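You operate a simulated robot arm through the tools that you are given. There is no shell and no other tool. Be economical: measure what you need, move in short steps, check, and stop when the job is done.

You run a simulated two-armed robot. Do the job below in one go: nothing can be reset, and whatever is moved stays where it is left.

## Task
Wipe up the spill on the top of the landing table with the green cloth and put it back.

Only the result counts: the job must be done as asked and must still hold three seconds after the hand-in. Knocking over, shifting, dropping, spilling or breaking anything else fails it. Flat cloth is picked up by pressing the open fingertips on it (5 to 10 N) and closing them slowly along it; thin cloth reads only 2 to 8 mm in the jaws.

## Robot
Two 7-joint arms with two-finger parallel grippers on one trunk, on a base that drives. Base frame: it is fixed to the floor where the robot stands at the start and does not move with it; the origin is under the middle of the robot, x ahead of it, y to its left, z up; the surface under the hand at the start is at about z = 760. Readings come in mm, rad, newtons and seconds.
The left shoulder is at the start at [60, 189, 1103], the right one opposite. With the tool pointing down near the work surface each hand reaches from about 100 to 640 mm from the robot's upright axis, wherever it stands, measured 20 degrees to its own side. Payload 3.43 kg a hand.
The tool frame of a hand sits at the grasp point between the pads (the TCP): z along the fingers, y along the line on which they close. The tips reach 30 mm beyond it. The gripper opens to 94 mm. The fingers are 28 mm wide and 10 mm thick; the gripper's body (50 by 96 mm) begins 55 mm behind the TCP.
Orientation is that of the tool frame in the base frame, as [roll, pitch, yaw] about the fixed x, y, z axes, in that order (R = Rz(yaw) Ry(pitch) Rx(roll)). With the fingers straight down and closing along the base's y, the tool's x points along the base's -x, its y along +y and its z along -z.

## Interface
- The arms move only by the tool send_rows. It takes "left_series", "right_series" or both (then of equal length, played together; a hand with none holds still); each is a list of rows, each a list of 7 numbers: the shift along the base's x, y, z in mm, then the turn, a rotation vector about the base's x, y, z in rad, then the opening, from 0 (shut) to 1 (fully open). In form: [[dx, dy, dz, rx, ry, rz, fingers], ...]. A call has 1 to 8 rows; each row shifts and turns the commanded pose from where the row before left it. Each row takes 0.2 s and may step no farther than 50 mm and 0.15 rad from the row before; otherwise, or with a gripper value out of range, the whole call is refused. A pose out of reach is approached as far as the arm can. The call stops where the force on the tool passes 40 N (or 10 N more than at its start, if that is more) or the arm is blocked; 0.2 s more then pass. The fingers move at their own pace (about 153 mm/s each) and stop on an object; they squeeze with about 21 N. The grip force told is the motor's: it shows also when the fingers shut on nothing. Time passes only in rows, and 0.2 s behind the last, so rows that do not move let the fingers close. The reply holds the time, the measured pose of the TCP, the force on the tool along the base axes, the opening and the grip force, in the units named above and with some noise, with the torque about the TCP (base axes, N m) and any sound that the robot's microphone picked up, and new pictures: "show" is both (left out), scene, wrist or none (wrist: the cameras of the hands that moved).
- Cameras (640 x 400 px; columns grow to the right, rows downward): "scene" is now at [-0.7, 37.3, 1653.5]; the picture's right is [0.66, -0.75, 0.00], its down [-0.65, -0.58, -0.49] and it looks along [0.37, 0.33, -0.87] (base axes); focal length 276 px, centre (320, 200). "left" rides on the left gripper at [76, -14, -102] in its tool frame; the picture's right is [0.18, 0.98, 0.00], its down [-0.75, 0.14, -0.64] and it looks along [-0.63, 0.12, 0.77] (tool axes); focal length 243 px, centre (320, 200). "right" rides on the right gripper at [76, 14, -102] in its tool frame; the picture's right is [-0.18, 0.98, 0.00], its down [-0.75, -0.14, -0.64] and it looks along [-0.63, -0.12, 0.77] (tool axes); focal length 243 px, centre (320, 200). There is no depth. A picture from a camera that has moved, and an enlarged one, comes with that camera's place and axes in the base frame and with its lens. The place of the scene camera against the robot may be out by one fixed shift of up to 25 mm in any direction.
- slide_trunk(by): slides the trunk up (or, below 0, down) by that many mm; the arms and the scene camera ride with it, the base frame stays. It gives what a move gives, with no picture.
- drive_base(legs): drives the robot by 1 to 6 legs, each [ahead, left, turn to the left] in mm, mm and rad, along the robot's own axes; the way and the turn of a leg run together, so that a leg with both is an arc; at most 1500 mm and 3.142 rad a leg. The arms and the cameras ride along, it lands a little off, and it stops where it bumps. It gives what a move gives, and a new picture of the scene camera.
- pan_tilt(pan, tilt): turns the head with the scene camera to pan (to the left, within 1.501 rad either way) and tilt (down, from -0.506 to 1.204), counted from straight ahead of the robot. It gives what a move gives, and a new picture of the scene camera.
- zoom(camera, box): a new picture of the part [left, top, right, bottom] of that camera's present view, enlarged. The clock stands still meanwhile.
- sign_off(): hands the job in; it is judged then, once.

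Work in short steps. Places have to be worked out from the pictures, the camera data and where the tool is seen: move nearer, look again, correct. Check each grasp and each placing, and mend what went wrong. You have 120 turns and 260 pictures in all, those below and enlarged ones among them. Open the grippers and draw the arms clear of the work before you hand the job in, unless the task says otherwise; then end with one line.

The tools are called as a command line: name --argument value ..., lists and objects as JSON in quotes. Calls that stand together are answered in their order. send_rows: Moves the arms, as the interface text tells. Its arguments: {"type":"object","properties":{"left_series":{"type":"array","items":{"type":"array","items":{"type":"number"}}},"right_series":{"type":"array","items":{"type":"array","items":{"type":"number"}}},"show":{"type":"string","enum":["both","scene","wrist","none"]}},"required":[]} The other tools are called the same way: slide_trunk (by) slides the trunk up or down; drive_base (legs) drives the base; pan_tilt (pan, tilt) turns the head that bears the scene camera; zoom (camera, box) takes an enlarged picture of a part of a camera's view; sign_off () hands the job in.

At the start:

```text
time_s: 0.0
left_tool_pos: [312.6, 486.6, 989.2]
left_ee_rot: [3.141, -0.002, -3.141]
left_ft_force: [0.2, 0.9, -0.4]
left_moment: [0.0, 0.0, -0.01]
left_gripper_width: 94.0
left_gripper_force: 0.0
right_tool_pos: [346.7, 34.8, 967.0]
right_ee_rot: [3.14, 0.001, -3.141]
right_ft_force: [0.2, -0.3, 0.2]
right_moment: [-0.03, -0.02, 0.02]
right_gripper_width: 94.0
right_gripper_force: 0.0
trunk travel left (down, up): [-775.0, 215.0]
robot x, y, heading: [-2.8, 1.7, -0.001]
head pan, tilt: [0.724, 1.056]
```

scene: 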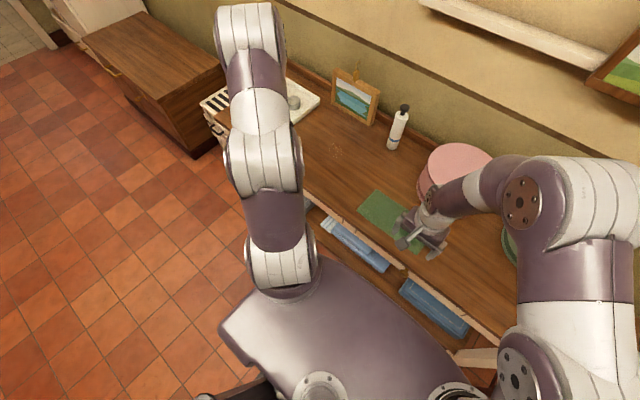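
right: 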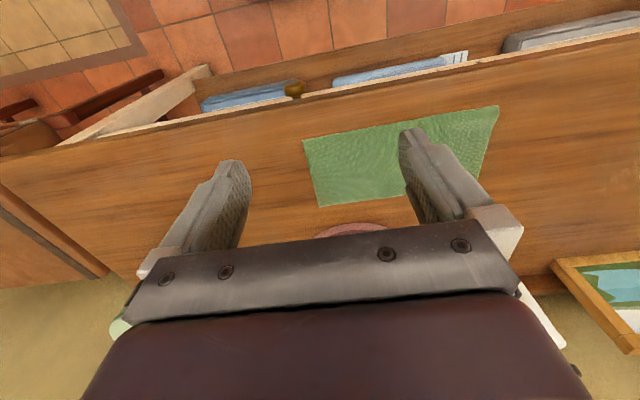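
left: 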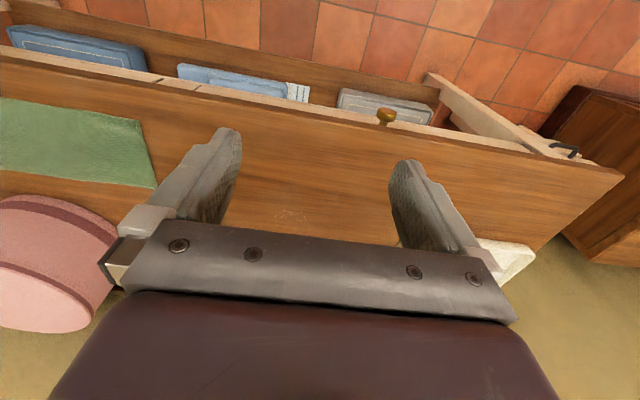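

The green cloth lies on the table ahead, and I see a faint mark that may be the spill. I'll zoom on the scene for detail.

zoom --camera "scene" --box '[200, 60, 520, 260]'

pan_tilt --pan 0.0 --tilt 0.8

pan_tilt --pan 1.3 --tilt 0.6

pan_tilt --pan -1.3 --tilt 0.6

```text
2.00 times, centred on (360, 160) of scene
camera zoom: at [-0.7, 37.3, 1653.5], right [0.66, -0.75, 0.0], down [-0.65, -0.58, -0.49], along [0.37, 0.33, -0.87], focal length 552 px, centre (240, 280)
```

zoom: 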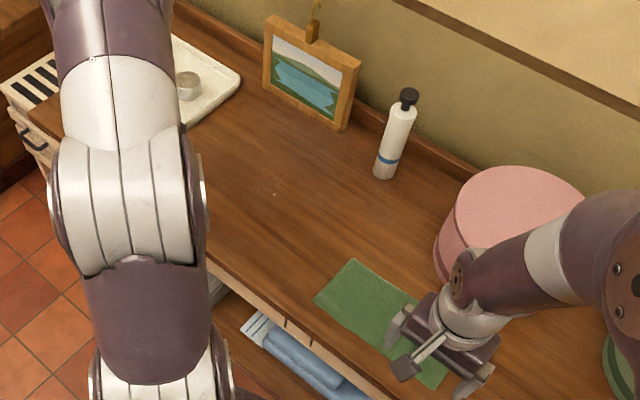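

```text
time_s: 1.1
left_tool_pos: [315.3, 486.8, 989.9]
left_ee_rot: [3.141, 0.001, 3.141]
left_ft_force: [0.2, -0.3, 0.6]
left_moment: [0.01, 0.01, -0.03]
left_gripper_width: 94.0
left_gripper_force: 0.0
right_tool_pos: [347.9, 33.7, 968.0]
right_ee_rot: [-3.139, 0.001, 3.142]
right_ft_force: [1.2, -0.7, 0.0]
right_moment: [0.0, 0.01, -0.01]
right_gripper_width: 94.0
right_gripper_force: 0.0
trunk travel left (down, up): [-775.0, 215.0]
robot x, y, heading: [-2.1, -0.5, 0.004]
head pan, tilt: [0.0, 0.799]
camera scene: at [30.5, -6.4, 1672.4], right [0.0, -1.0, 0.0], down [-0.72, 0.0, -0.7], along [0.7, 0.0, -0.72], focal length 276 px, centre (320, 200)
```

scene: 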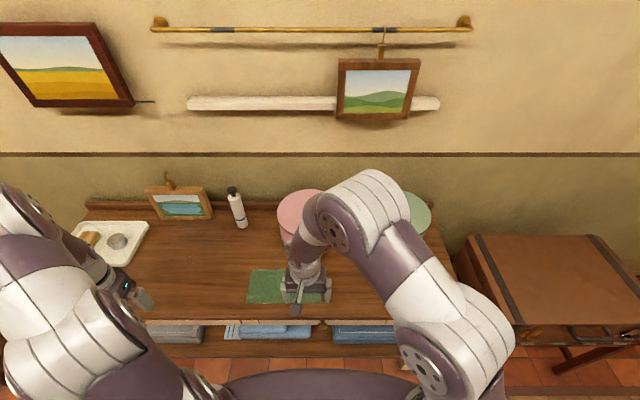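

```text
time_s: 2.5
left_tool_pos: [314.3, 486.0, 988.0]
left_ee_rot: [-3.141, 0.0, -3.141]
left_ft_force: [-0.3, 0.3, 0.1]
left_moment: [0.0, 0.05, 0.02]
left_gripper_width: 93.9
left_gripper_force: 0.1
right_tool_pos: [346.7, 34.5, 966.8]
right_ee_rot: [-3.141, 0.001, 3.14]
right_ft_force: [-0.6, 0.0, 0.7]
right_moment: [0.01, -0.01, -0.02]
right_gripper_width: 94.1
right_gripper_force: 0.1
trunk travel left (down, up): [-775.0, 215.0]
robot x, y, heading: [0.4, -0.1, 0.001]
head pan, tilt: [1.3, 0.6]
camera scene: at [-26.5, 78.6, 1689.3], right [0.96, -0.27, 0.0], down [-0.15, -0.54, -0.82], along [0.22, 0.79, -0.57], focal length 276 px, centre (320, 200)
```

scene: 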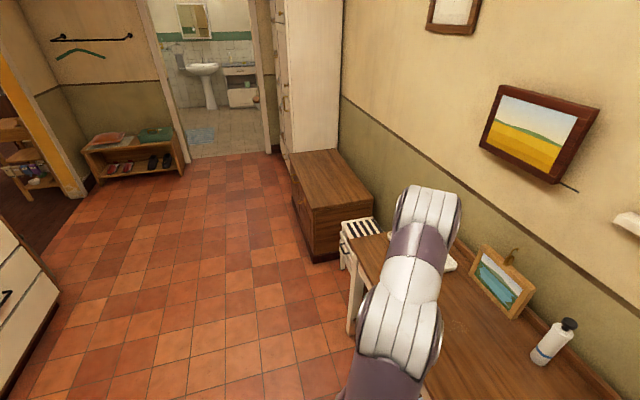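

```text
time_s: 4.9
left_tool_pos: [313.0, 485.8, 989.3]
left_ee_rot: [-3.141, 0.001, -3.141]
left_ft_force: [0.3, 0.5, 0.9]
left_moment: [-0.02, -0.01, 0.02]
left_gripper_width: 94.0
left_gripper_force: 0.1
right_tool_pos: [348.1, 33.9, 967.9]
right_ee_rot: [-3.141, -0.001, 3.141]
right_ft_force: [0.2, 0.2, -0.4]
right_moment: [-0.02, 0.0, 0.02]
right_gripper_width: 94.0
right_gripper_force: 0.1
trunk travel left (down, up): [-775.0, 215.0]
robot x, y, heading: [2.2, 0.0, 0.001]
head pan, tilt: [-1.3, 0.6]
camera scene: at [-26.5, -91.7, 1689.3], right [-0.96, -0.27, 0.0], down [-0.15, 0.54, -0.83], along [0.22, -0.8, -0.56], focal length 276 px, centre (320, 200)
```

scene: 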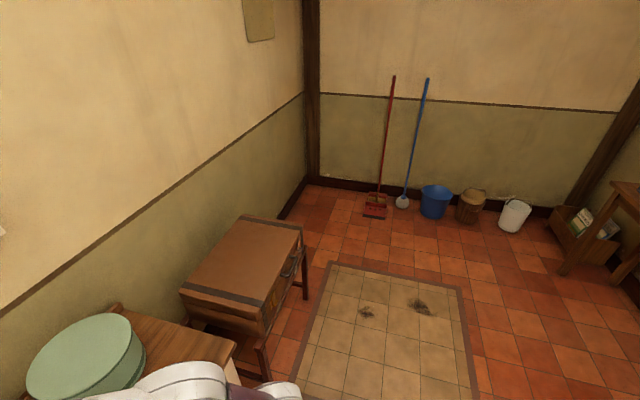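

The landing table is the one ahead. I put the cloth at about x 412..537, y -5..247, and the marks near (555, 476). I'll zoom in on both.

zoom --camera "left" --box '[220, 160, 380, 260]'

zoom --camera "right" --box '[280, 80, 520, 230]'

pan_tilt --pan 0.5 --tilt 0.9

```text
4.00 times, centred on (300, 210) of left
camera zoom: at [238.1, 471.2, 1091.1], right [-0.18, 0.98, 0.0], down [0.75, 0.14, 0.64], along [0.63, 0.12, -0.77], focal length 970 px, centre (400, 160)
```

zoom: 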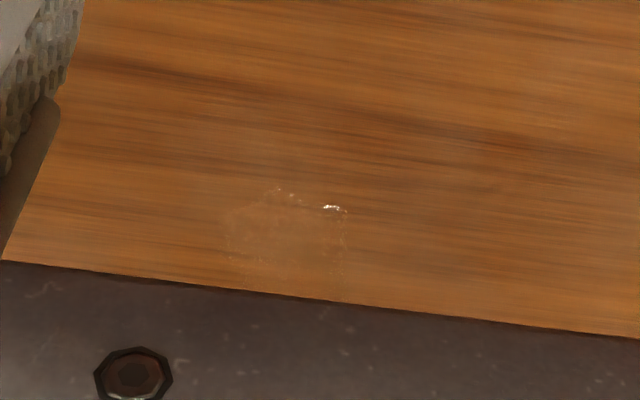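

```text
2.67 times, centred on (400, 155) of right
camera zoom: at [270.7, 49.5, 1070.4], right [0.18, 0.98, 0.0], down [0.75, -0.14, 0.64], along [0.63, -0.12, -0.77], focal length 647 px, centre (107, 320)
```

zoom: 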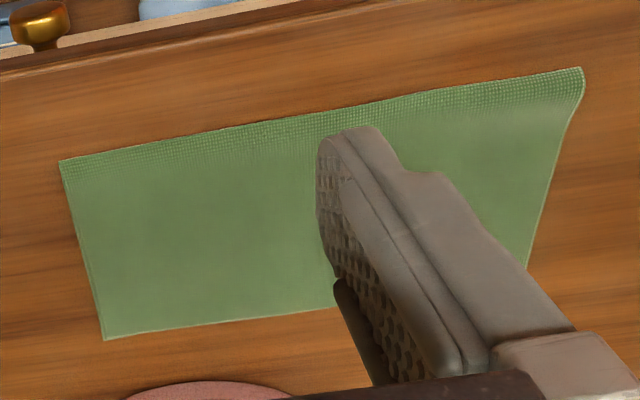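

```text
time_s: 6.7
left_tool_pos: [314.4, 486.7, 989.0]
left_ee_rot: [3.141, -0.001, 3.141]
left_ft_force: [-0.7, 0.0, 0.4]
left_moment: [-0.01, 0.01, 0.03]
left_gripper_width: 93.9
left_gripper_force: 0.0
right_tool_pos: [348.1, 33.8, 967.2]
right_ee_rot: [-3.14, -0.001, 3.141]
right_ft_force: [0.4, 0.3, -0.7]
right_moment: [-0.02, 0.02, -0.03]
right_gripper_width: 93.7
right_gripper_force: 0.1
trunk travel left (down, up): [-775.0, 215.0]
robot x, y, heading: [-1.0, 1.5, 0.004]
head pan, tilt: [0.499, 0.901]
camera scene: at [16.1, 29.6, 1664.5], right [0.48, -0.88, 0.0], down [-0.69, -0.37, -0.62], along [0.55, 0.3, -0.78], focal length 276 px, centre (320, 200)
```

scene: 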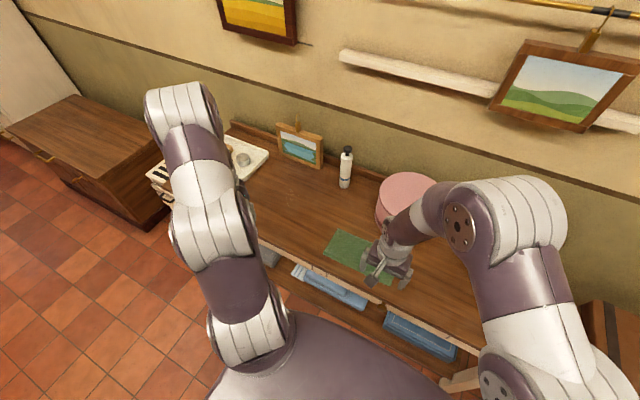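

The spill is a faint clear puddle about 70 mm across at around (567, 479). I'll work with the left hand, so I drive 200 mm left to bring both the cloth and the spill into its reach.

drive_base --legs '[[0, 200, 0]]'

```text
time_s: 8.3
left_tool_pos: [313.4, 686.4, 988.4]
left_ee_rot: [3.141, 0.0, 3.14]
left_ft_force: [0.2, -0.1, 0.1]
left_moment: [0.03, 0.02, -0.01]
left_gripper_width: 94.0
left_gripper_force: 0.1
right_tool_pos: [347.0, 234.0, 966.4]
right_ee_rot: [3.14, 0.001, -3.141]
right_ft_force: [0.8, -0.6, 0.3]
right_moment: [0.02, 0.01, 0.0]
right_gripper_width: 94.1
right_gripper_force: 0.0
trunk travel left (down, up): [-775.0, 215.0]
robot x, y, heading: [0.6, 202.1, -0.004]
head pan, tilt: [0.499, 0.901]
camera scene: at [16.1, 229.2, 1664.5], right [0.48, -0.88, 0.0], down [-0.69, -0.37, -0.62], along [0.55, 0.3, -0.78], focal length 276 px, centre (320, 200)
```

scene: 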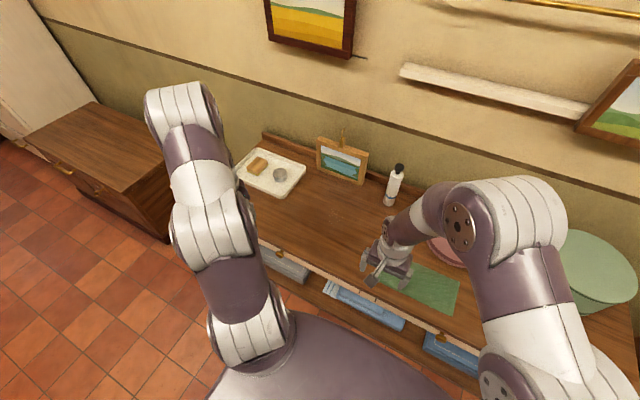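

Next I move the right hand right and back out of the way, and bring the left hand towards the spill for a better look.

send_rows --left_series '[[10, -45, 0, 0, 0, 0, 1], [10, -45, 0, 0, 0, 0, 1], [10, -45, 0, 0, 0, 0, 1], [10, -45, 0, 0, 0, 0, 1], [10, -30, 0, 0, 0, 0, 1], [10, 0, 0, 0, 0, 0, 1]]' --right_series '[[-15, -45, 10, 0, 0, 0, 1], [-15, -45, 10, 0, 0, 0, 1], [-15, -45, 10, 0, 0, 0, 1], [-15, -45, 10, 0, 0, 0, 1], [-15, -45, 10, 0, 0, 0, 1], [-15, -45, 0, 0, 0, 0, 1]]'

zoom --camera "left" --box '[200, 100, 440, 250]'

```text
time_s: 9.7
left_tool_pos: [374.1, 474.0, 989.2]
left_ee_rot: [3.14, -0.001, 3.141]
left_ft_force: [0.0, 0.2, 0.3]
left_moment: [0.0, -0.01, 0.03]
left_gripper_width: 93.7
left_gripper_force: 0.1
right_tool_pos: [258.3, -35.7, 1017.1]
right_ee_rot: [3.141, 0.001, 3.141]
right_ft_force: [-1.2, -0.2, -1.4]
right_moment: [-0.01, -0.02, 0.02]
right_gripper_width: 93.8
right_gripper_force: 0.1
trunk travel left (down, up): [-775.0, 215.0]
robot x, y, heading: [1.2, 197.0, 0.003]
head pan, tilt: [0.499, 0.901]
camera scene: at [16.3, 228.3, 1664.5], right [0.48, -0.88, 0.0], down [-0.69, -0.37, -0.62], along [0.55, 0.3, -0.78], focal length 276 px, centre (320, 200)
camera right: at [180.6, -21.5, 1120.1], right [0.18, 0.98, 0.0], down [0.75, -0.14, 0.64], along [0.63, -0.12, -0.77], focal length 243 px, centre (320, 200)
camera left: at [298.2, 459.1, 1091.2], right [-0.18, 0.98, 0.0], down [0.75, 0.14, 0.64], along [0.63, 0.12, -0.77], focal length 243 px, centre (320, 200)
```

scene: 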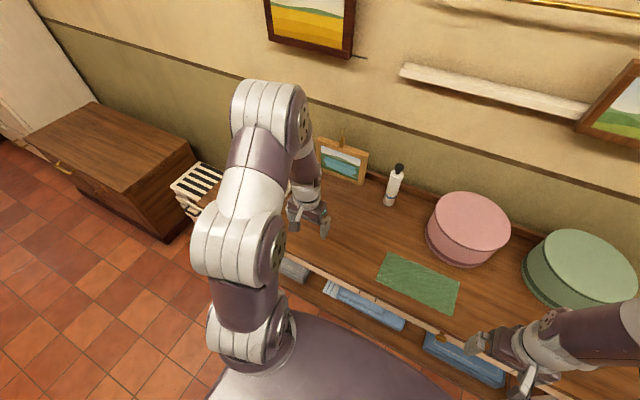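
right: 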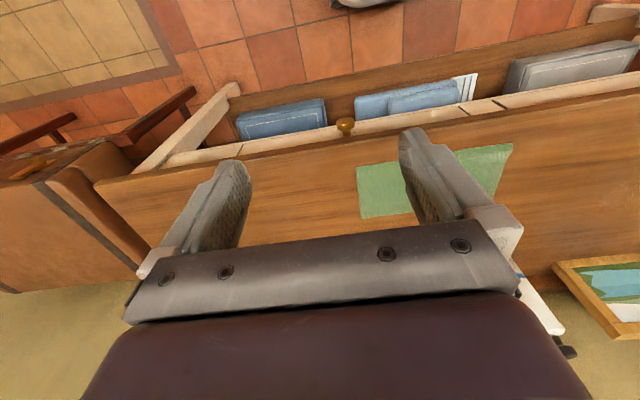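
left: 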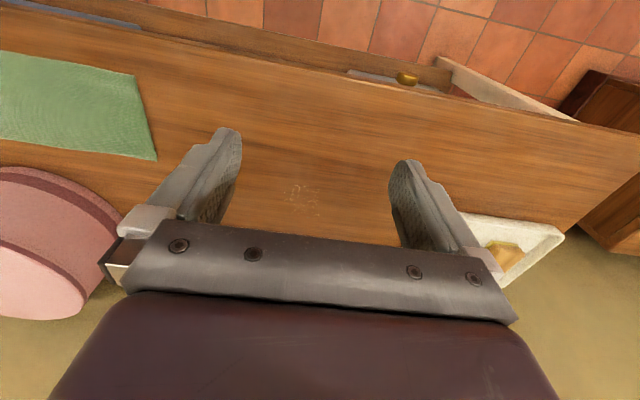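

```text
2.67 times, centred on (320, 175) of left
camera zoom: at [298.2, 459.1, 1091.2], right [-0.18, 0.98, 0.0], down [0.75, 0.14, 0.64], along [0.63, 0.12, -0.77], focal length 647 px, centre (320, 267)
```

zoom: 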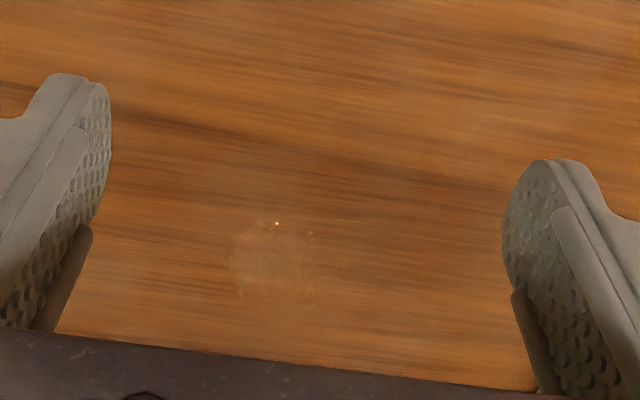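

The spill is at about x 533..616, y 450..507, and the cloth is still centred at (475, 121). I'll bring the left hand above the cloth's centre with the fingers partly open.

send_rows --left_series '[[12, -45, 0, 0, 0, 0, 0.6], [12, -45, 0, 0, 0, 0, 0.6], [12, -45, 0, 0, 0, 0, 0.6], [12, -45, 0, 0, 0, 0, 0.6], [12, -45, -30, 0, 0, 0, 0.5], [12, -45, -20, 0, 0, 0, 0.5], [14, -45, -20, 0, 0, 0, 0.5], [15, -38, -20, 0, 0, 0, 0.5]]'

```text
refused: row 5 steps farther than a row can; nothing moved
```

The row was too long, so I'll trim the steps.

send_rows --left_series '[[12, -45, 0, 0, 0, 0, 0.6], [12, -45, 0, 0, 0, 0, 0.6], [12, -45, 0, 0, 0, 0, 0.6], [12, -45, 0, 0, 0, 0, 0.6], [12, -45, -10, 0, 0, 0, 0.5], [12, -45, -10, 0, 0, 0, 0.5], [14, -44, -10, 0, 0, 0, 0.5], [15, -39, -20, 0, 0, 0, 0.5]]'

```text
time_s: 11.5
left_tool_pos: [474.9, 120.7, 940.1]
left_ee_rot: [3.141, 0.001, -3.141]
left_ft_force: [0.0, -0.6, -0.3]
left_moment: [0.0, 0.02, 0.01]
left_gripper_width: 47.1
left_gripper_force: 0.0
right_tool_pos: [258.3, -36.2, 1017.1]
right_ee_rot: [3.141, -0.003, 3.14]
right_ft_force: [0.4, 0.0, 0.2]
right_moment: [0.03, -0.01, 0.01]
right_gripper_width: 94.1
right_gripper_force: 0.0
trunk travel left (down, up): [-775.0, 215.0]
robot x, y, heading: [1.5, 197.4, 0.0]
head pan, tilt: [0.499, 0.901]
camera scene: at [17.6, 227.8, 1664.6], right [0.48, -0.88, 0.0], down [-0.69, -0.37, -0.62], along [0.54, 0.3, -0.78], focal length 276 px, centre (320, 200)
camera left: at [400.0, 106.0, 1041.4], right [-0.18, 0.98, 0.0], down [0.75, 0.14, 0.64], along [0.63, 0.12, -0.77], focal length 243 px, centre (320, 200)
```

scene: 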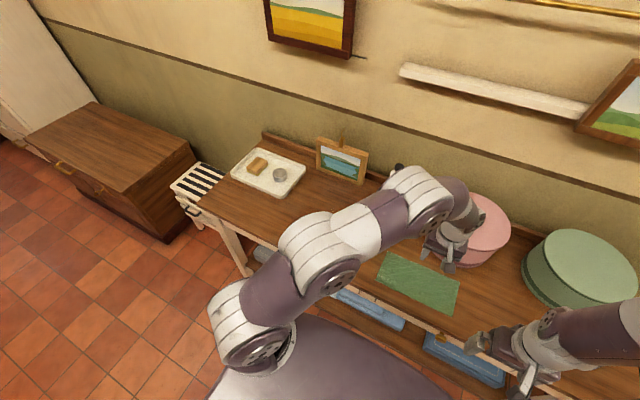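
left: 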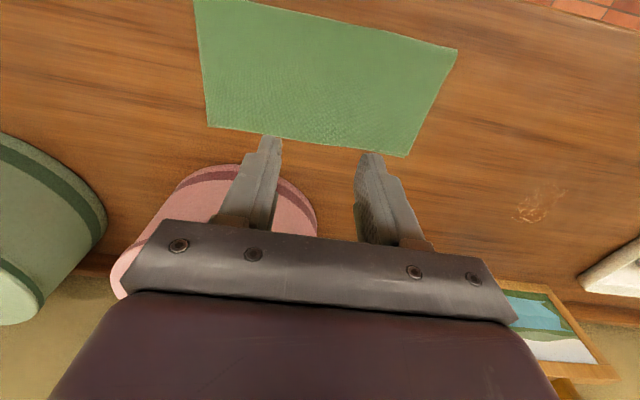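

The cloth is seen below at x 414..537, y 0..250, which agrees with my estimate. I descend to just above it.

send_rows --left_series '[[0, 0, -45, 0, 0, 0, 0.5], [0, 0, -45, 0, 0, 0, 0.5], [0, 0, -40, 0, 0, 0, 0.5], [0, 0, -10, 0, 0, 0, 0.5]]'

```text
time_s: 12.5
left_tool_pos: [476.1, 121.5, 798.4]
left_ee_rot: [3.141, -0.001, -3.14]
left_ft_force: [0.1, -0.8, 0.5]
left_moment: [0.0, 0.01, -0.01]
left_gripper_width: 46.8
left_gripper_force: 0.0
right_tool_pos: [258.3, -36.8, 1016.9]
right_ee_rot: [3.141, -0.001, -3.141]
right_ft_force: [0.1, 0.5, -0.3]
right_moment: [0.01, 0.0, -0.03]
right_gripper_width: 93.8
right_gripper_force: 0.1
trunk travel left (down, up): [-775.0, 215.0]
robot x, y, heading: [-1.9, 200.3, -0.003]
head pan, tilt: [0.499, 0.901]
camera scene: at [16.4, 228.9, 1664.5], right [0.48, -0.88, 0.0], down [-0.69, -0.37, -0.62], along [0.55, 0.3, -0.78], focal length 276 px, centre (320, 200)
camera left: at [399.8, 107.1, 901.3], right [-0.18, 0.98, 0.0], down [0.75, 0.14, 0.64], along [0.63, 0.12, -0.77], focal length 243 px, centre (320, 200)
```

scene: 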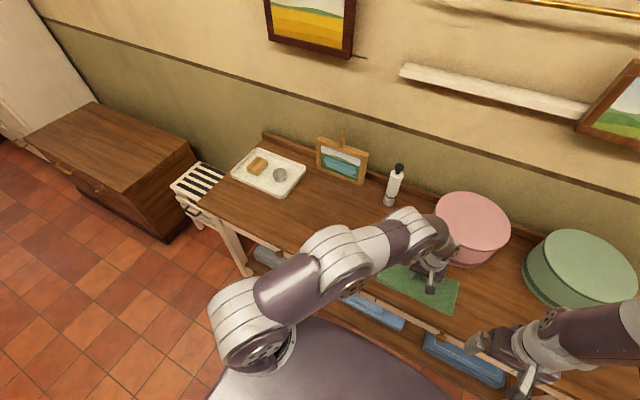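
left: 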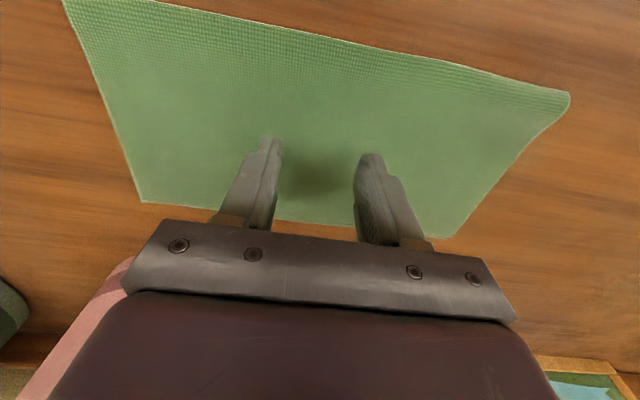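

Tips are about 8 mm above the cloth. I step down gently to find the contact force.

send_rows --left_series '[[0, 0, -4, 0, 0, 0, 0.5], [0, 0, -3, 0, 0, 0, 0.5], [0, 0, 0, 0, 0, 0, 0.5]]' --show "none"

```text
time_s: 13.3
left_tool_pos: [476.1, 121.6, 792.8]
left_ee_rot: [3.14, -0.001, 3.141]
left_ft_force: [0.5, 0.7, 1.0]
left_moment: [0.0, 0.04, 0.0]
left_gripper_width: 47.0
left_gripper_force: 0.1
right_tool_pos: [256.7, -35.6, 1016.9]
right_ee_rot: [-3.141, 0.001, 3.141]
right_ft_force: [-0.1, -0.2, 0.5]
right_moment: [0.01, 0.03, -0.02]
right_gripper_width: 94.1
right_gripper_force: 0.1
trunk travel left (down, up): [-775.0, 215.0]
robot x, y, heading: [-0.0, 196.6, -0.002]
head pan, tilt: [0.499, 0.901]
```

Almost touching now, so I continue by small steps.

send_rows --left_series '[[0, 0, -1, 0, 0, 0, 0.5], [0, 0, -1, 0, 0, 0, 0.5], [0, 0, 0, 0, 0, 0, 0.5]]' --show "none"

```text
time_s: 14.1
left_tool_pos: [474.5, 122.5, 792.4]
left_ee_rot: [-3.141, 0.005, 3.139]
left_ft_force: [-0.1, 1.3, 16.1]
left_moment: [0.16, 0.05, 0.0]
left_gripper_width: 46.9
left_gripper_force: 0.1
right_tool_pos: [255.8, -35.2, 1017.4]
right_ee_rot: [-3.141, 0.0, 3.141]
right_ft_force: [-0.2, 1.4, 1.1]
right_moment: [0.01, 0.03, -0.01]
right_gripper_width: 93.9
right_gripper_force: 0.1
trunk travel left (down, up): [-775.0, 215.0]
robot x, y, heading: [0.9, 201.3, 0.003]
head pan, tilt: [0.499, 0.901]
```

16 N is too much, so I back off 0.7 mm and check.

send_rows --left_series '[[0, 0, 0, 0, 0, 0, 0.5], [0, 0, 0.7, 0, 0, 0, 0.5], [0, 0, 0, 0, 0, 0, 0.5]]' --show "none"

```text
time_s: 14.9
left_tool_pos: [475.7, 122.8, 792.3]
left_ee_rot: [-3.139, 0.0, -3.141]
left_ft_force: [2.7, -0.2, 16.9]
left_moment: [0.09, -0.04, -0.02]
left_gripper_width: 46.7
left_gripper_force: 0.1
right_tool_pos: [257.0, -36.1, 1018.5]
right_ee_rot: [-3.141, 0.002, 3.142]
right_ft_force: [0.1, -0.1, 0.2]
right_moment: [0.0, 0.02, 0.03]
right_gripper_width: 93.9
right_gripper_force: 0.0
trunk travel left (down, up): [-775.0, 215.0]
robot x, y, heading: [-0.5, 196.1, 0.001]
head pan, tilt: [0.499, 0.901]
```

send_rows --left_series '[[0, 0, 0.8, 0, 0, 0, 0.5], [0, 0, 0, 0, 0, 0, 0.5]]' --show "none"

```text
time_s: 15.5
left_tool_pos: [474.0, 122.4, 792.2]
left_ee_rot: [-3.141, 0.002, 3.14]
left_ft_force: [3.5, -0.9, 14.4]
left_moment: [-0.02, -0.05, 0.02]
left_gripper_width: 47.0
left_gripper_force: 0.0
right_tool_pos: [257.7, -35.4, 1017.5]
right_ee_rot: [-3.141, 0.002, 3.141]
right_ft_force: [-0.4, -0.1, 0.1]
right_moment: [-0.03, -0.02, -0.03]
right_gripper_width: 93.9
right_gripper_force: 0.0
trunk travel left (down, up): [-775.0, 215.0]
robot x, y, heading: [0.5, 200.4, 0.0]
head pan, tilt: [0.499, 0.901]
```

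Force falls about 3 N per mm, so I raise 2 mm more to reach about 8 N.

send_rows --left_series '[[0, 0, 2, 0, 0, 0, 0.5], [0, 0, 0, 0, 0, 0, 0.5]]' --show "none"

```text
time_s: 16.1
left_tool_pos: [474.2, 122.1, 792.6]
left_ee_rot: [3.14, -0.003, 3.14]
left_ft_force: [0.1, 0.2, 0.3]
left_moment: [-0.01, 0.03, -0.03]
left_gripper_width: 47.3
left_gripper_force: 0.0
right_tool_pos: [257.1, -36.4, 1017.0]
right_ee_rot: [-3.14, 0.0, -3.142]
right_ft_force: [0.2, 0.0, -0.2]
right_moment: [-0.01, 0.03, 0.03]
right_gripper_width: 94.0
right_gripper_force: 0.0
trunk travel left (down, up): [-775.0, 215.0]
robot x, y, heading: [-1.8, 202.6, 0.003]
head pan, tilt: [0.499, 0.901]
```

Just off contact now. I go down 1.3 mm, then close slowly.

send_rows --left_series '[[0, 0, -1.3, 0, 0, 0, 0.5], [0, 0, 0, 0, 0, 0, 0.5]]' --show "none"

```text
time_s: 16.7
left_tool_pos: [475.8, 121.8, 792.3]
left_ee_rot: [3.14, 0.0, 3.141]
left_ft_force: [-0.4, 0.6, 2.7]
left_moment: [0.01, 0.03, 0.02]
left_gripper_width: 47.0
left_gripper_force: 0.1
right_tool_pos: [258.5, -35.7, 1016.3]
right_ee_rot: [3.141, 0.002, -3.141]
right_ft_force: [-1.1, -0.2, -0.1]
right_moment: [-0.02, 0.02, -0.03]
right_gripper_width: 94.3
right_gripper_force: 0.0
trunk travel left (down, up): [-775.0, 215.0]
robot x, y, heading: [-0.3, 203.0, 0.0]
head pan, tilt: [0.499, 0.901]
```

send_rows --left_series '[[0, 0, -0.6, 0, 0, 0, 0.5], [0, 0, 0, 0, 0, 0, 0.5]]' --show "none"

```text
time_s: 17.3
left_tool_pos: [474.8, 121.6, 792.7]
left_ee_rot: [3.14, 0.002, 3.141]
left_ft_force: [-2.2, 0.7, 5.7]
left_moment: [0.02, 0.02, 0.0]
left_gripper_width: 47.0
left_gripper_force: 0.1
right_tool_pos: [257.5, -35.4, 1017.4]
right_ee_rot: [-3.141, -0.001, -3.141]
right_ft_force: [-0.3, 0.1, -0.4]
right_moment: [-0.01, -0.01, 0.01]
right_gripper_width: 94.0
right_gripper_force: 0.1
trunk travel left (down, up): [-775.0, 215.0]
robot x, y, heading: [2.7, 201.2, -0.0]
head pan, tilt: [0.499, 0.901]
```

Contact is about 6 N; I nudge down a touch and close the fingers slowly.

send_rows --left_series '[[0, 0, -0.3, 0, 0, 0, 0.44], [0, 0, 0, 0, 0, 0, 0.37], [0, 0, 0, 0, 0, 0, 0.3], [0, 0, 0, 0, 0, 0, 0.23], [0, 0, 0, 0, 0, 0, 0.16], [0, 0, 0, 0, 0, 0, 0.09], [0, 0, 0, 0, 0, 0, 0], [0, 0, 0, 0, 0, 0, 0]]'

```text
time_s: 19.1
left_tool_pos: [475.3, 123.2, 791.8]
left_ee_rot: [3.142, 0.003, -3.141]
left_ft_force: [0.5, 0.9, 12.8]
left_moment: [0.08, 0.0, 0.01]
left_gripper_width: 8.2
left_gripper_force: 21.7
right_tool_pos: [257.1, -36.1, 1017.3]
right_ee_rot: [-3.141, -0.001, 3.141]
right_ft_force: [0.0, 0.3, 0.8]
right_moment: [-0.01, -0.01, -0.02]
right_gripper_width: 94.3
right_gripper_force: 0.0
trunk travel left (down, up): [-775.0, 215.0]
robot x, y, heading: [0.5, 203.1, -0.002]
head pan, tilt: [0.499, 0.901]
camera scene: at [14.7, 229.7, 1664.6], right [0.48, -0.88, 0.0], down [-0.69, -0.38, -0.62], along [0.55, 0.3, -0.78], focal length 276 px, centre (320, 200)
camera left: at [398.7, 107.9, 894.1], right [-0.18, 0.98, 0.0], down [0.75, 0.14, 0.64], along [0.63, 0.12, -0.77], focal length 243 px, centre (320, 200)
```

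scene: 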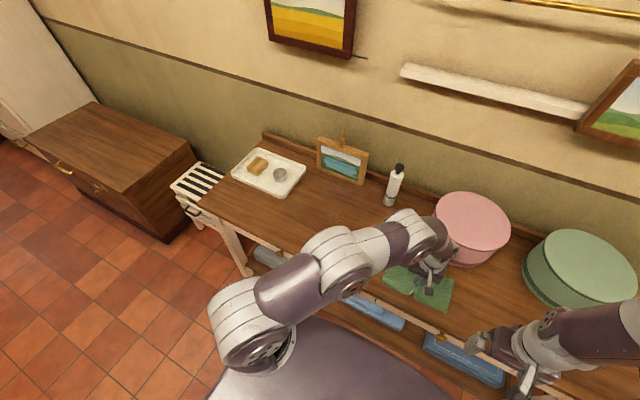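
left: 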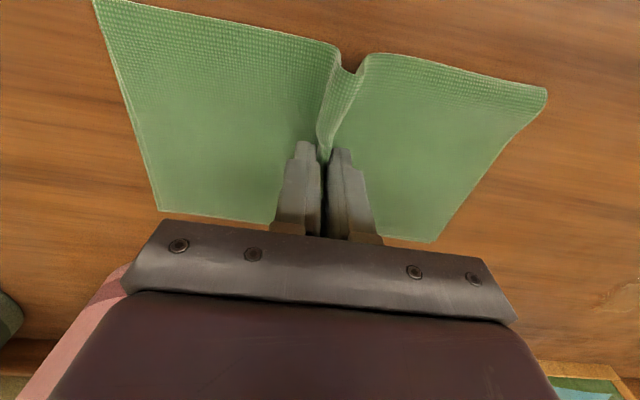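

The grasp is good: 8.2 mm in the jaws with a fold visible. I raise 4 mm and drag the cloth flat towards the spill.

send_rows --left_series '[[0, 0, 4, 0, 0, 0, 0], [6, 22, 0, 0, 0, 0, 0], [8, 30, 0, 0, 0, 0, 0], [10, 35, 0, 0, 0, 0, 0], [10, 35, 0, 0, 0, 0, 0], [10, 35, 0, 0, 0, 0, 0], [10, 35, 0, 0, 0, 0, 0], [10, 35, 0, 0, 0, 0, 0]]'

```text
time_s: 20.9
left_tool_pos: [539.5, 352.0, 792.9]
left_ee_rot: [3.141, 0.0, 3.141]
left_ft_force: [0.0, 0.1, 0.0]
left_moment: [0.02, 0.01, -0.03]
left_gripper_width: 8.1
left_gripper_force: 21.2
right_tool_pos: [257.3, -34.8, 1017.0]
right_ee_rot: [3.142, -0.001, -3.141]
right_ft_force: [0.9, -0.5, 0.0]
right_moment: [-0.03, 0.0, 0.0]
right_gripper_width: 93.8
right_gripper_force: 0.1
trunk travel left (down, up): [-775.0, 215.0]
robot x, y, heading: [0.3, 198.3, -0.001]
head pan, tilt: [0.499, 0.901]
camera scene: at [16.5, 230.6, 1664.5], right [0.48, -0.88, 0.0], down [-0.69, -0.38, -0.62], along [0.55, 0.3, -0.78], focal length 276 px, centre (320, 200)
camera left: at [463.4, 337.1, 896.5], right [-0.18, 0.98, 0.0], down [0.75, 0.14, 0.64], along [0.63, 0.12, -0.77], focal length 243 px, centre (320, 200)
```

scene: 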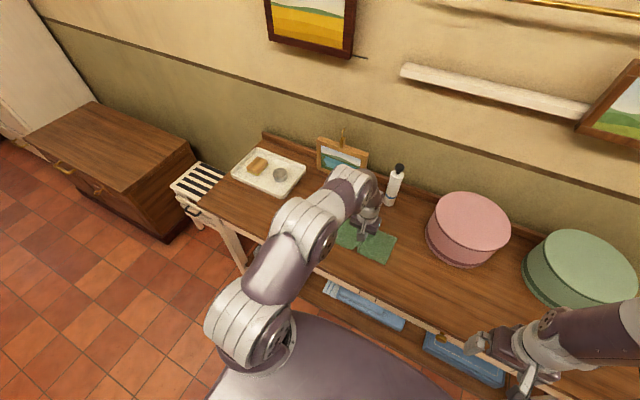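
left: 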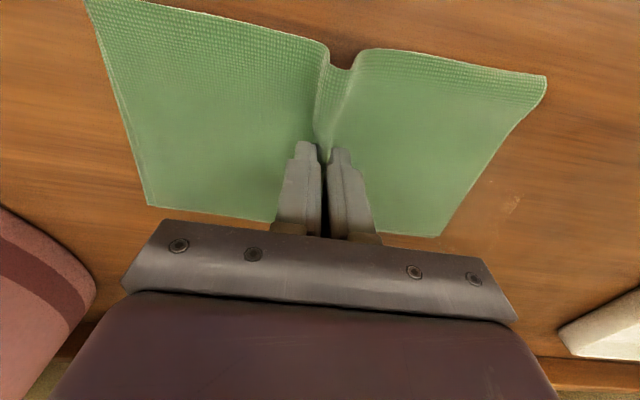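

The cloth slides flat and the spill is just ahead. I move to (572, 440) and press lightly.

send_rows --left_series '[[10, 30, 0, 0, 0, 0, 0], [12, 30, 0, 0, 0, 0, 0], [11, 28, 0, 0, 0, 0, 0], [0, 0, -2, 0, 0, 0, 0], [0, 0, -1, 0, 0, 0, 0], [0, 0, 0, 0, 0, 0, 0]]' --show "wrist"

```text
time_s: 22.3
left_tool_pos: [573.6, 437.6, 792.9]
left_ee_rot: [-3.141, 0.0, -3.141]
left_ft_force: [0.3, 0.6, 2.6]
left_moment: [0.02, -0.02, -0.03]
left_gripper_width: 7.7
left_gripper_force: 20.9
right_tool_pos: [256.3, -35.4, 1017.1]
right_ee_rot: [3.141, -0.001, 3.142]
right_ft_force: [-0.2, 0.4, 0.5]
right_moment: [0.02, -0.02, 0.01]
right_gripper_width: 94.0
right_gripper_force: 0.2
trunk travel left (down, up): [-775.0, 215.0]
robot x, y, heading: [1.4, 200.3, 0.005]
head pan, tilt: [0.499, 0.901]
camera left: at [496.7, 423.5, 894.8], right [-0.18, 0.98, 0.0], down [0.75, 0.14, 0.64], along [0.63, 0.12, -0.77], focal length 243 px, centre (320, 200)
```

left: 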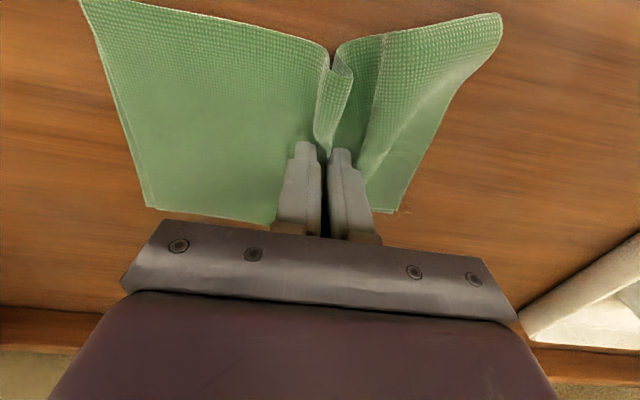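

Contact is light at 2.6 N and the leading edge is a bit crumpled. I press about 2 mm more and wipe forward over the spill.

send_rows --left_series '[[0, 0, -1.5, 0, 0, 0, 0], [-12, 15, 0, 0, 0, 0, 0], [-12, 20, 0, 0, 0, 0, 0], [0, 25, 0, 0, 0, 0, 0], [0, 20, 0, 0, 0, 0, 0], [15, 0, 0, 0, 0, 0, 0], [15, 0, 0, 0, 0, 0, 0]]' --show "wrist"

```text
time_s: 23.9
left_tool_pos: [577.6, 518.0, 791.8]
left_ee_rot: [3.139, 0.003, 3.141]
left_ft_force: [-4.4, 2.1, 12.0]
left_moment: [0.07, 0.14, -0.03]
left_gripper_width: 8.1
left_gripper_force: 21.1
right_tool_pos: [256.9, -37.0, 1017.8]
right_ee_rot: [-3.141, 0.001, -3.141]
right_ft_force: [0.4, 0.6, 0.2]
right_moment: [-0.01, 0.0, 0.01]
right_gripper_width: 94.0
right_gripper_force: 0.1
trunk travel left (down, up): [-775.0, 215.0]
robot x, y, heading: [-2.1, 196.7, -0.001]
head pan, tilt: [0.499, 0.901]
camera left: at [500.8, 503.1, 894.1], right [-0.18, 0.98, 0.0], down [0.75, 0.14, 0.64], along [0.63, 0.12, -0.77], focal length 243 px, centre (320, 200)
```

left: 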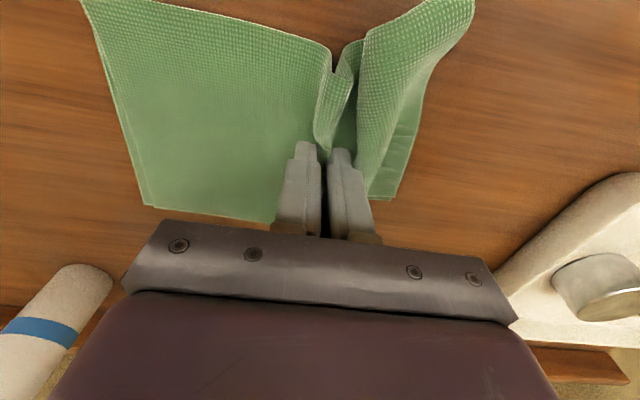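

The pressed wipe holds at 12 N. I do the return pass and further passes at other x lanes.

send_rows --left_series '[[0, -25, 0, 0, 0, 0, 0], [0, -25, 0, 0, 0, 0, 0], [0, -25, 0, 0, 0, 0, 0], [12, 0, 0, 0, 0, 0, 0], [12, 0, 0, 0, 0, 0, 0], [0, 25, 0, 0, 0, 0, 0], [0, 25, 0, 0, 0, 0, 0], [0, 25, 0, 0, 0, 0, 0]]' --show "none"

send_rows --left_series '[[-20, 0, 0, 0, 0, 0, 0], [-20, 0, 0, 0, 0, 0, 0], [0, -25, 0, 0, 0, 0, 0], [0, -25, 0, 0, 0, 0, 0], [0, -25, 0, 0, 0, 0, 0], [0, -20, 0, 0, 0, 0, 0]]' --show "both"

```text
time_s: 25.7
left_tool_pos: [598.1, 515.9, 791.5]
left_ee_rot: [-3.14, 0.0, -3.141]
left_ft_force: [0.9, -2.7, 4.6]
left_moment: [-0.08, -0.04, -0.02]
left_gripper_width: 7.7
left_gripper_force: 21.2
left hand out of reach, approached as far as the arm can: row 8
right_tool_pos: [258.5, -36.6, 1017.5]
right_ee_rot: [-3.141, 0.0, -3.141]
right_ft_force: [-0.5, 0.1, 0.1]
right_moment: [-0.01, 0.01, 0.03]
right_gripper_width: 93.9
right_gripper_force: 0.0
trunk travel left (down, up): [-775.0, 215.0]
robot x, y, heading: [-2.0, 196.5, 0.001]
head pan, tilt: [0.499, 0.901]
```

```text
time_s: 27.1
left_tool_pos: [556.7, 421.2, 792.2]
left_ee_rot: [3.141, 0.0, 3.141]
left_ft_force: [-1.0, 3.0, 5.7]
left_moment: [0.11, 0.03, 0.02]
left_gripper_width: 7.9
left_gripper_force: 21.3
right_tool_pos: [257.6, -35.2, 1016.7]
right_ee_rot: [-3.141, 0.0, 3.14]
right_ft_force: [0.5, 0.7, -0.1]
right_moment: [0.0, 0.0, -0.01]
right_gripper_width: 94.3
right_gripper_force: 0.1
trunk travel left (down, up): [-775.0, 215.0]
robot x, y, heading: [-2.0, 199.1, 0.004]
head pan, tilt: [0.499, 0.901]
camera scene: at [15.4, 228.6, 1664.5], right [0.48, -0.88, 0.0], down [-0.69, -0.37, -0.62], along [0.55, 0.3, -0.78], focal length 276 px, centre (320, 200)
camera left: at [481.5, 406.2, 894.4], right [-0.18, 0.98, 0.0], down [0.75, 0.14, 0.64], along [0.63, 0.12, -0.77], focal length 243 px, centre (320, 200)
```

scene: 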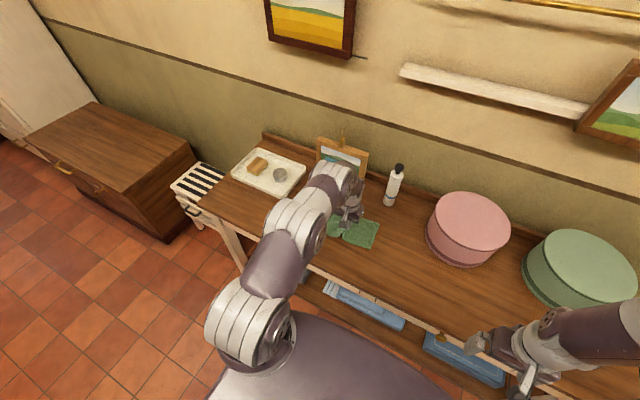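
left: 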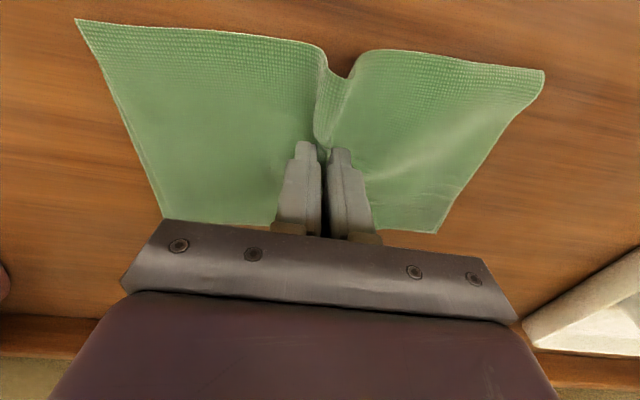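

The cloth spread out again on the way back. I drag it back a bit to uncover the area and check for residue.

send_rows --left_series '[[0, 0, 2.5, 0, 0, 0, 0], [-5, -30, 0, 0, 0, 0, 0], [-6, -35, 0, 0, 0, 0, 0], [-6, -35, 0, 0, 0, 0, 0]]' --show "wrist"

zoom --camera "left" --box '[440, 130, 640, 255]'

zoom --camera "scene" --box '[260, 160, 420, 260]'

```text
time_s: 28.1
left_tool_pos: [540.6, 320.8, 793.6]
left_ee_rot: [3.141, 0.001, 3.141]
left_ft_force: [0.2, 1.3, 0.2]
left_moment: [0.02, 0.03, 0.02]
left_gripper_width: 8.0
left_gripper_force: 21.2
right_tool_pos: [257.7, -36.4, 1017.2]
right_ee_rot: [-3.142, 0.001, 3.141]
right_ft_force: [0.3, -0.4, -0.1]
right_moment: [-0.01, -0.06, -0.03]
right_gripper_width: 93.9
right_gripper_force: 0.0
trunk travel left (down, up): [-775.0, 215.0]
robot x, y, heading: [2.7, 199.8, 0.002]
head pan, tilt: [0.499, 0.901]
camera left: at [464.7, 306.5, 896.5], right [-0.18, 0.98, 0.0], down [0.75, 0.14, 0.64], along [0.63, 0.12, -0.77], focal length 243 px, centre (320, 200)
```

left: 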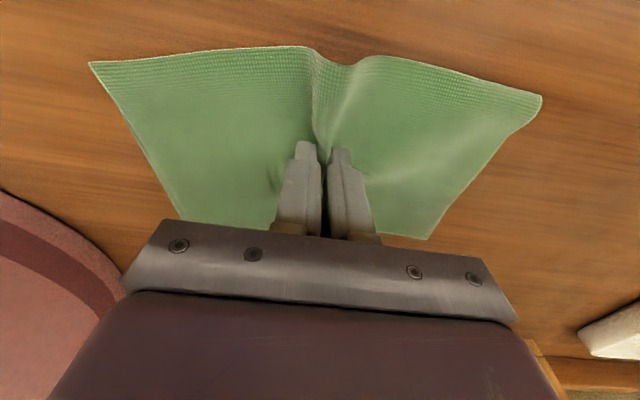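

```text
3.20 times, centred on (540, 192) of left
camera zoom: at [464.7, 306.5, 896.5], right [-0.18, 0.98, 0.0], down [0.75, 0.14, 0.64], along [0.63, 0.12, -0.77], focal length 776 px, centre (-384, 224)
```

zoom: 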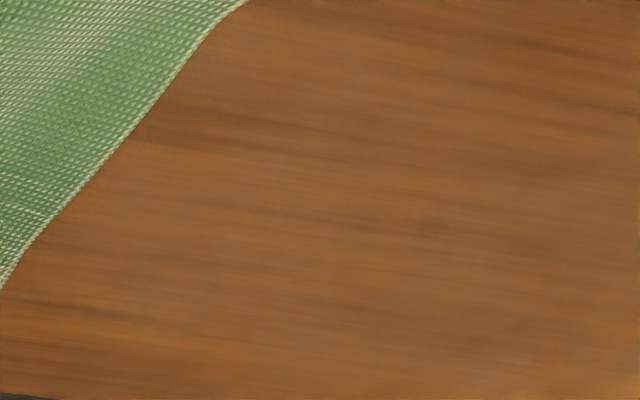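

```text
4.00 times, centred on (340, 210) of scene
camera zoom: at [15.9, 228.1, 1664.5], right [0.48, -0.88, 0.0], down [-0.69, -0.37, -0.62], along [0.55, 0.3, -0.78], focal length 1104 px, centre (240, 160)
```

zoom: 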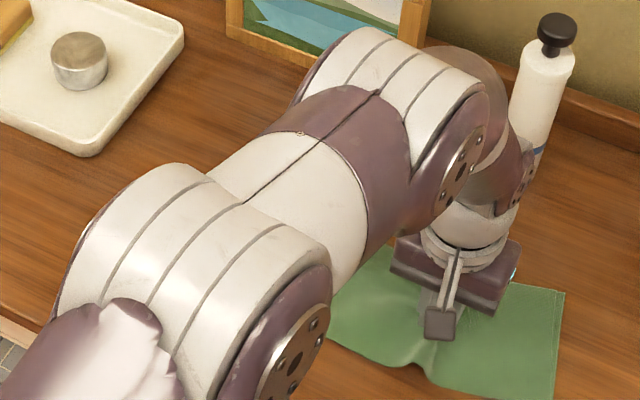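

The table looks dry where the spill was. I drag the cloth home, overshooting a little in -y so a short return stretches it straight.

send_rows --left_series '[[-10, -33, 0, 0, 0, 0, 0], [-10, -33, 0, 0, 0, 0, 0], [-10, -33, 0, 0, 0, 0, 0], [-10, -33, 0, 0, 0, 0, 0], [-13, -33, 0, 0, 0, 0, 0], [-13, -34, 0, 0, 0, 0, 0]]' --show "both"

```text
time_s: 29.5
left_tool_pos: [473.9, 121.7, 794.2]
left_ee_rot: [3.139, 0.0, 3.142]
left_ft_force: [-0.2, 0.4, 0.3]
left_moment: [0.03, -0.05, 0.0]
left_gripper_width: 8.0
left_gripper_force: 21.1
right_tool_pos: [257.4, -35.5, 1016.7]
right_ee_rot: [3.141, -0.001, 3.142]
right_ft_force: [-0.3, -0.6, -0.5]
right_moment: [0.01, 0.02, 0.03]
right_gripper_width: 94.0
right_gripper_force: 0.1
trunk travel left (down, up): [-775.0, 215.0]
robot x, y, heading: [0.9, 201.8, 0.001]
head pan, tilt: [0.499, 0.901]
camera scene: at [15.5, 228.1, 1664.5], right [0.48, -0.88, 0.0], down [-0.69, -0.37, -0.62], along [0.55, 0.3, -0.78], focal length 276 px, centre (320, 200)
camera left: at [397.8, 106.9, 896.2], right [-0.18, 0.98, 0.0], down [0.75, 0.14, 0.64], along [0.63, 0.12, -0.77], focal length 243 px, centre (320, 200)
```

scene: 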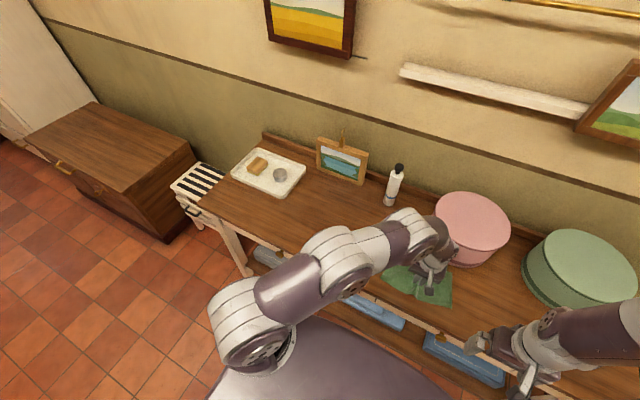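
left: 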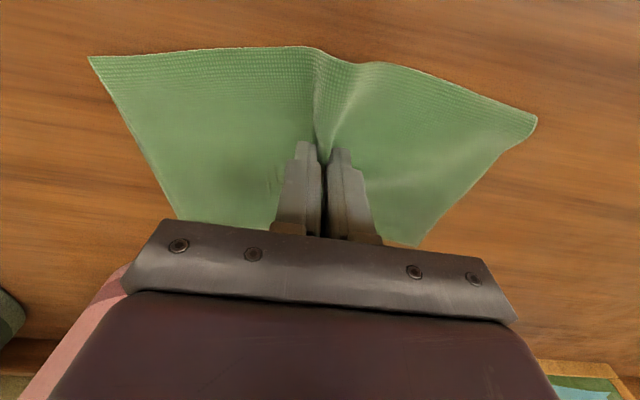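

The cloth is back with its centre at the original spot and its ends skewed only 10–20 mm. I lower to light contact and open the fingers along the cloth to spread the gather.

send_rows --left_series '[[0, 0, -1.5, 0, 0, 0, 0], [0, 0, -1, 0, 0, 0, 0], [0, 0, 0, 0, 0, 0, 0]]' --show "none"

```text
time_s: 30.3
left_tool_pos: [474.4, 122.1, 791.8]
left_ee_rot: [-3.14, 0.003, 3.14]
left_ft_force: [-0.1, 0.3, 6.7]
left_moment: [0.08, -0.02, 0.03]
left_gripper_width: 7.9
left_gripper_force: 20.7
right_tool_pos: [258.0, -36.1, 1017.0]
right_ee_rot: [-3.142, -0.002, 3.142]
right_ft_force: [-0.4, -0.8, -0.4]
right_moment: [-0.01, -0.02, -0.01]
right_gripper_width: 93.9
right_gripper_force: 0.0
trunk travel left (down, up): [-775.0, 215.0]
robot x, y, heading: [-1.3, 200.6, 0.003]
head pan, tilt: [0.499, 0.901]
```

Contact is about 7 N, so I open slowly to spread the cloth.

send_rows --left_series '[[0, 0, 0, 0, 0, 0, 0.12], [0, 0, 0, 0, 0, 0, 0.2], [0, 0, 0, 0, 0, 0, 0.28], [0, 0, 0, 0, 0, 0, 0.36], [0, 0, 0, 0, 0, 0, 0.44], [0, 0, 0, 0, 0, 0, 0.52], [0, 0, 0, 0, 0, 0, 0.56]]' --show "wrist"

```text
time_s: 31.9
left_tool_pos: [473.9, 122.0, 793.2]
left_ee_rot: [3.141, 0.0, 3.141]
left_ft_force: [0.6, -0.1, 5.8]
left_moment: [0.0, -0.04, 0.0]
left_gripper_width: 49.5
left_gripper_force: 0.1
right_tool_pos: [256.5, -35.5, 1017.7]
right_ee_rot: [-3.14, 0.0, -3.141]
right_ft_force: [-0.3, 0.7, 0.5]
right_moment: [-0.01, 0.02, 0.02]
right_gripper_width: 93.9
right_gripper_force: 0.0
trunk travel left (down, up): [-775.0, 215.0]
robot x, y, heading: [-2.4, 206.6, -0.002]
head pan, tilt: [0.499, 0.901]
camera left: at [398.5, 107.8, 894.3], right [-0.18, 0.98, 0.0], down [0.75, 0.14, 0.64], along [0.63, 0.12, -0.77], focal length 243 px, centre (320, 200)
```

left: 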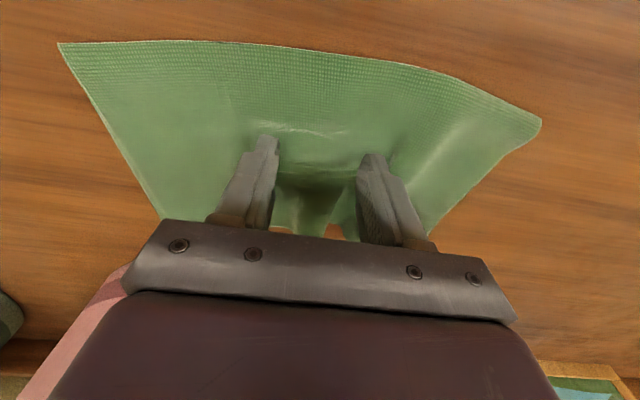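

The cloth spread nearly flat. I raise the hand straight up and look.

send_rows --left_series '[[0, 0, 5, 0, 0, 0, 0.56], [0, 0, 20, 0, 0, 0, 0.56], [0, 0, 45, 0, 0, 0, 0.56], [0, 0, 45, 0, 0, 0, 0.56], [-10, 0, 45, 0, 0, 0, 0.56], [-30, 0, 30, 0, 0, 0, 0.56]]' --show "both"

```text
time_s: 33.3
left_tool_pos: [434.7, 122.5, 981.2]
left_ee_rot: [3.141, 0.0, -3.141]
left_ft_force: [-1.1, 0.3, 0.2]
left_moment: [0.01, -0.01, -0.02]
left_gripper_width: 52.7
left_gripper_force: 0.1
right_tool_pos: [256.7, -34.6, 1017.6]
right_ee_rot: [-3.142, 0.001, -3.141]
right_ft_force: [0.9, 0.5, 1.0]
right_moment: [-0.02, -0.03, -0.01]
right_gripper_width: 94.1
right_gripper_force: 0.0
trunk travel left (down, up): [-775.0, 215.0]
robot x, y, heading: [0.6, 201.4, -0.006]
head pan, tilt: [0.499, 0.901]
camera scene: at [13.8, 229.4, 1664.5], right [0.48, -0.88, 0.0], down [-0.69, -0.38, -0.62], along [0.55, 0.3, -0.78], focal length 276 px, centre (320, 200)
camera left: at [359.0, 108.1, 1084.2], right [-0.18, 0.98, 0.0], down [0.75, 0.14, 0.64], along [0.63, 0.12, -0.77], focal length 243 px, centre (320, 200)
```

scene: 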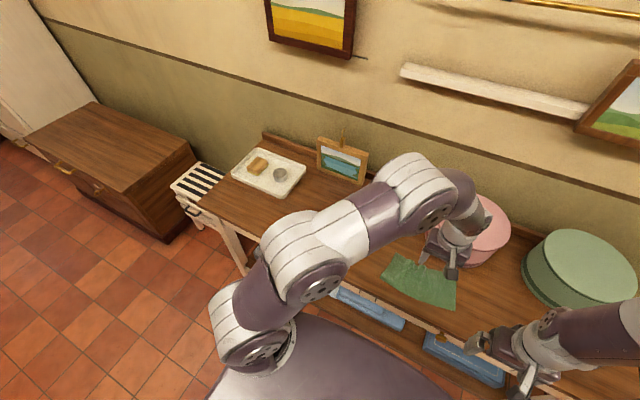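
left: 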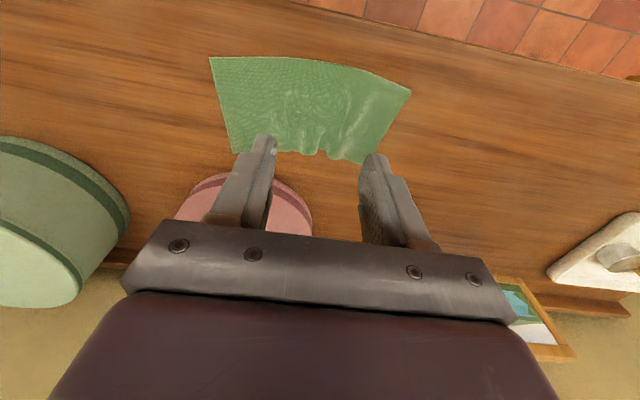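

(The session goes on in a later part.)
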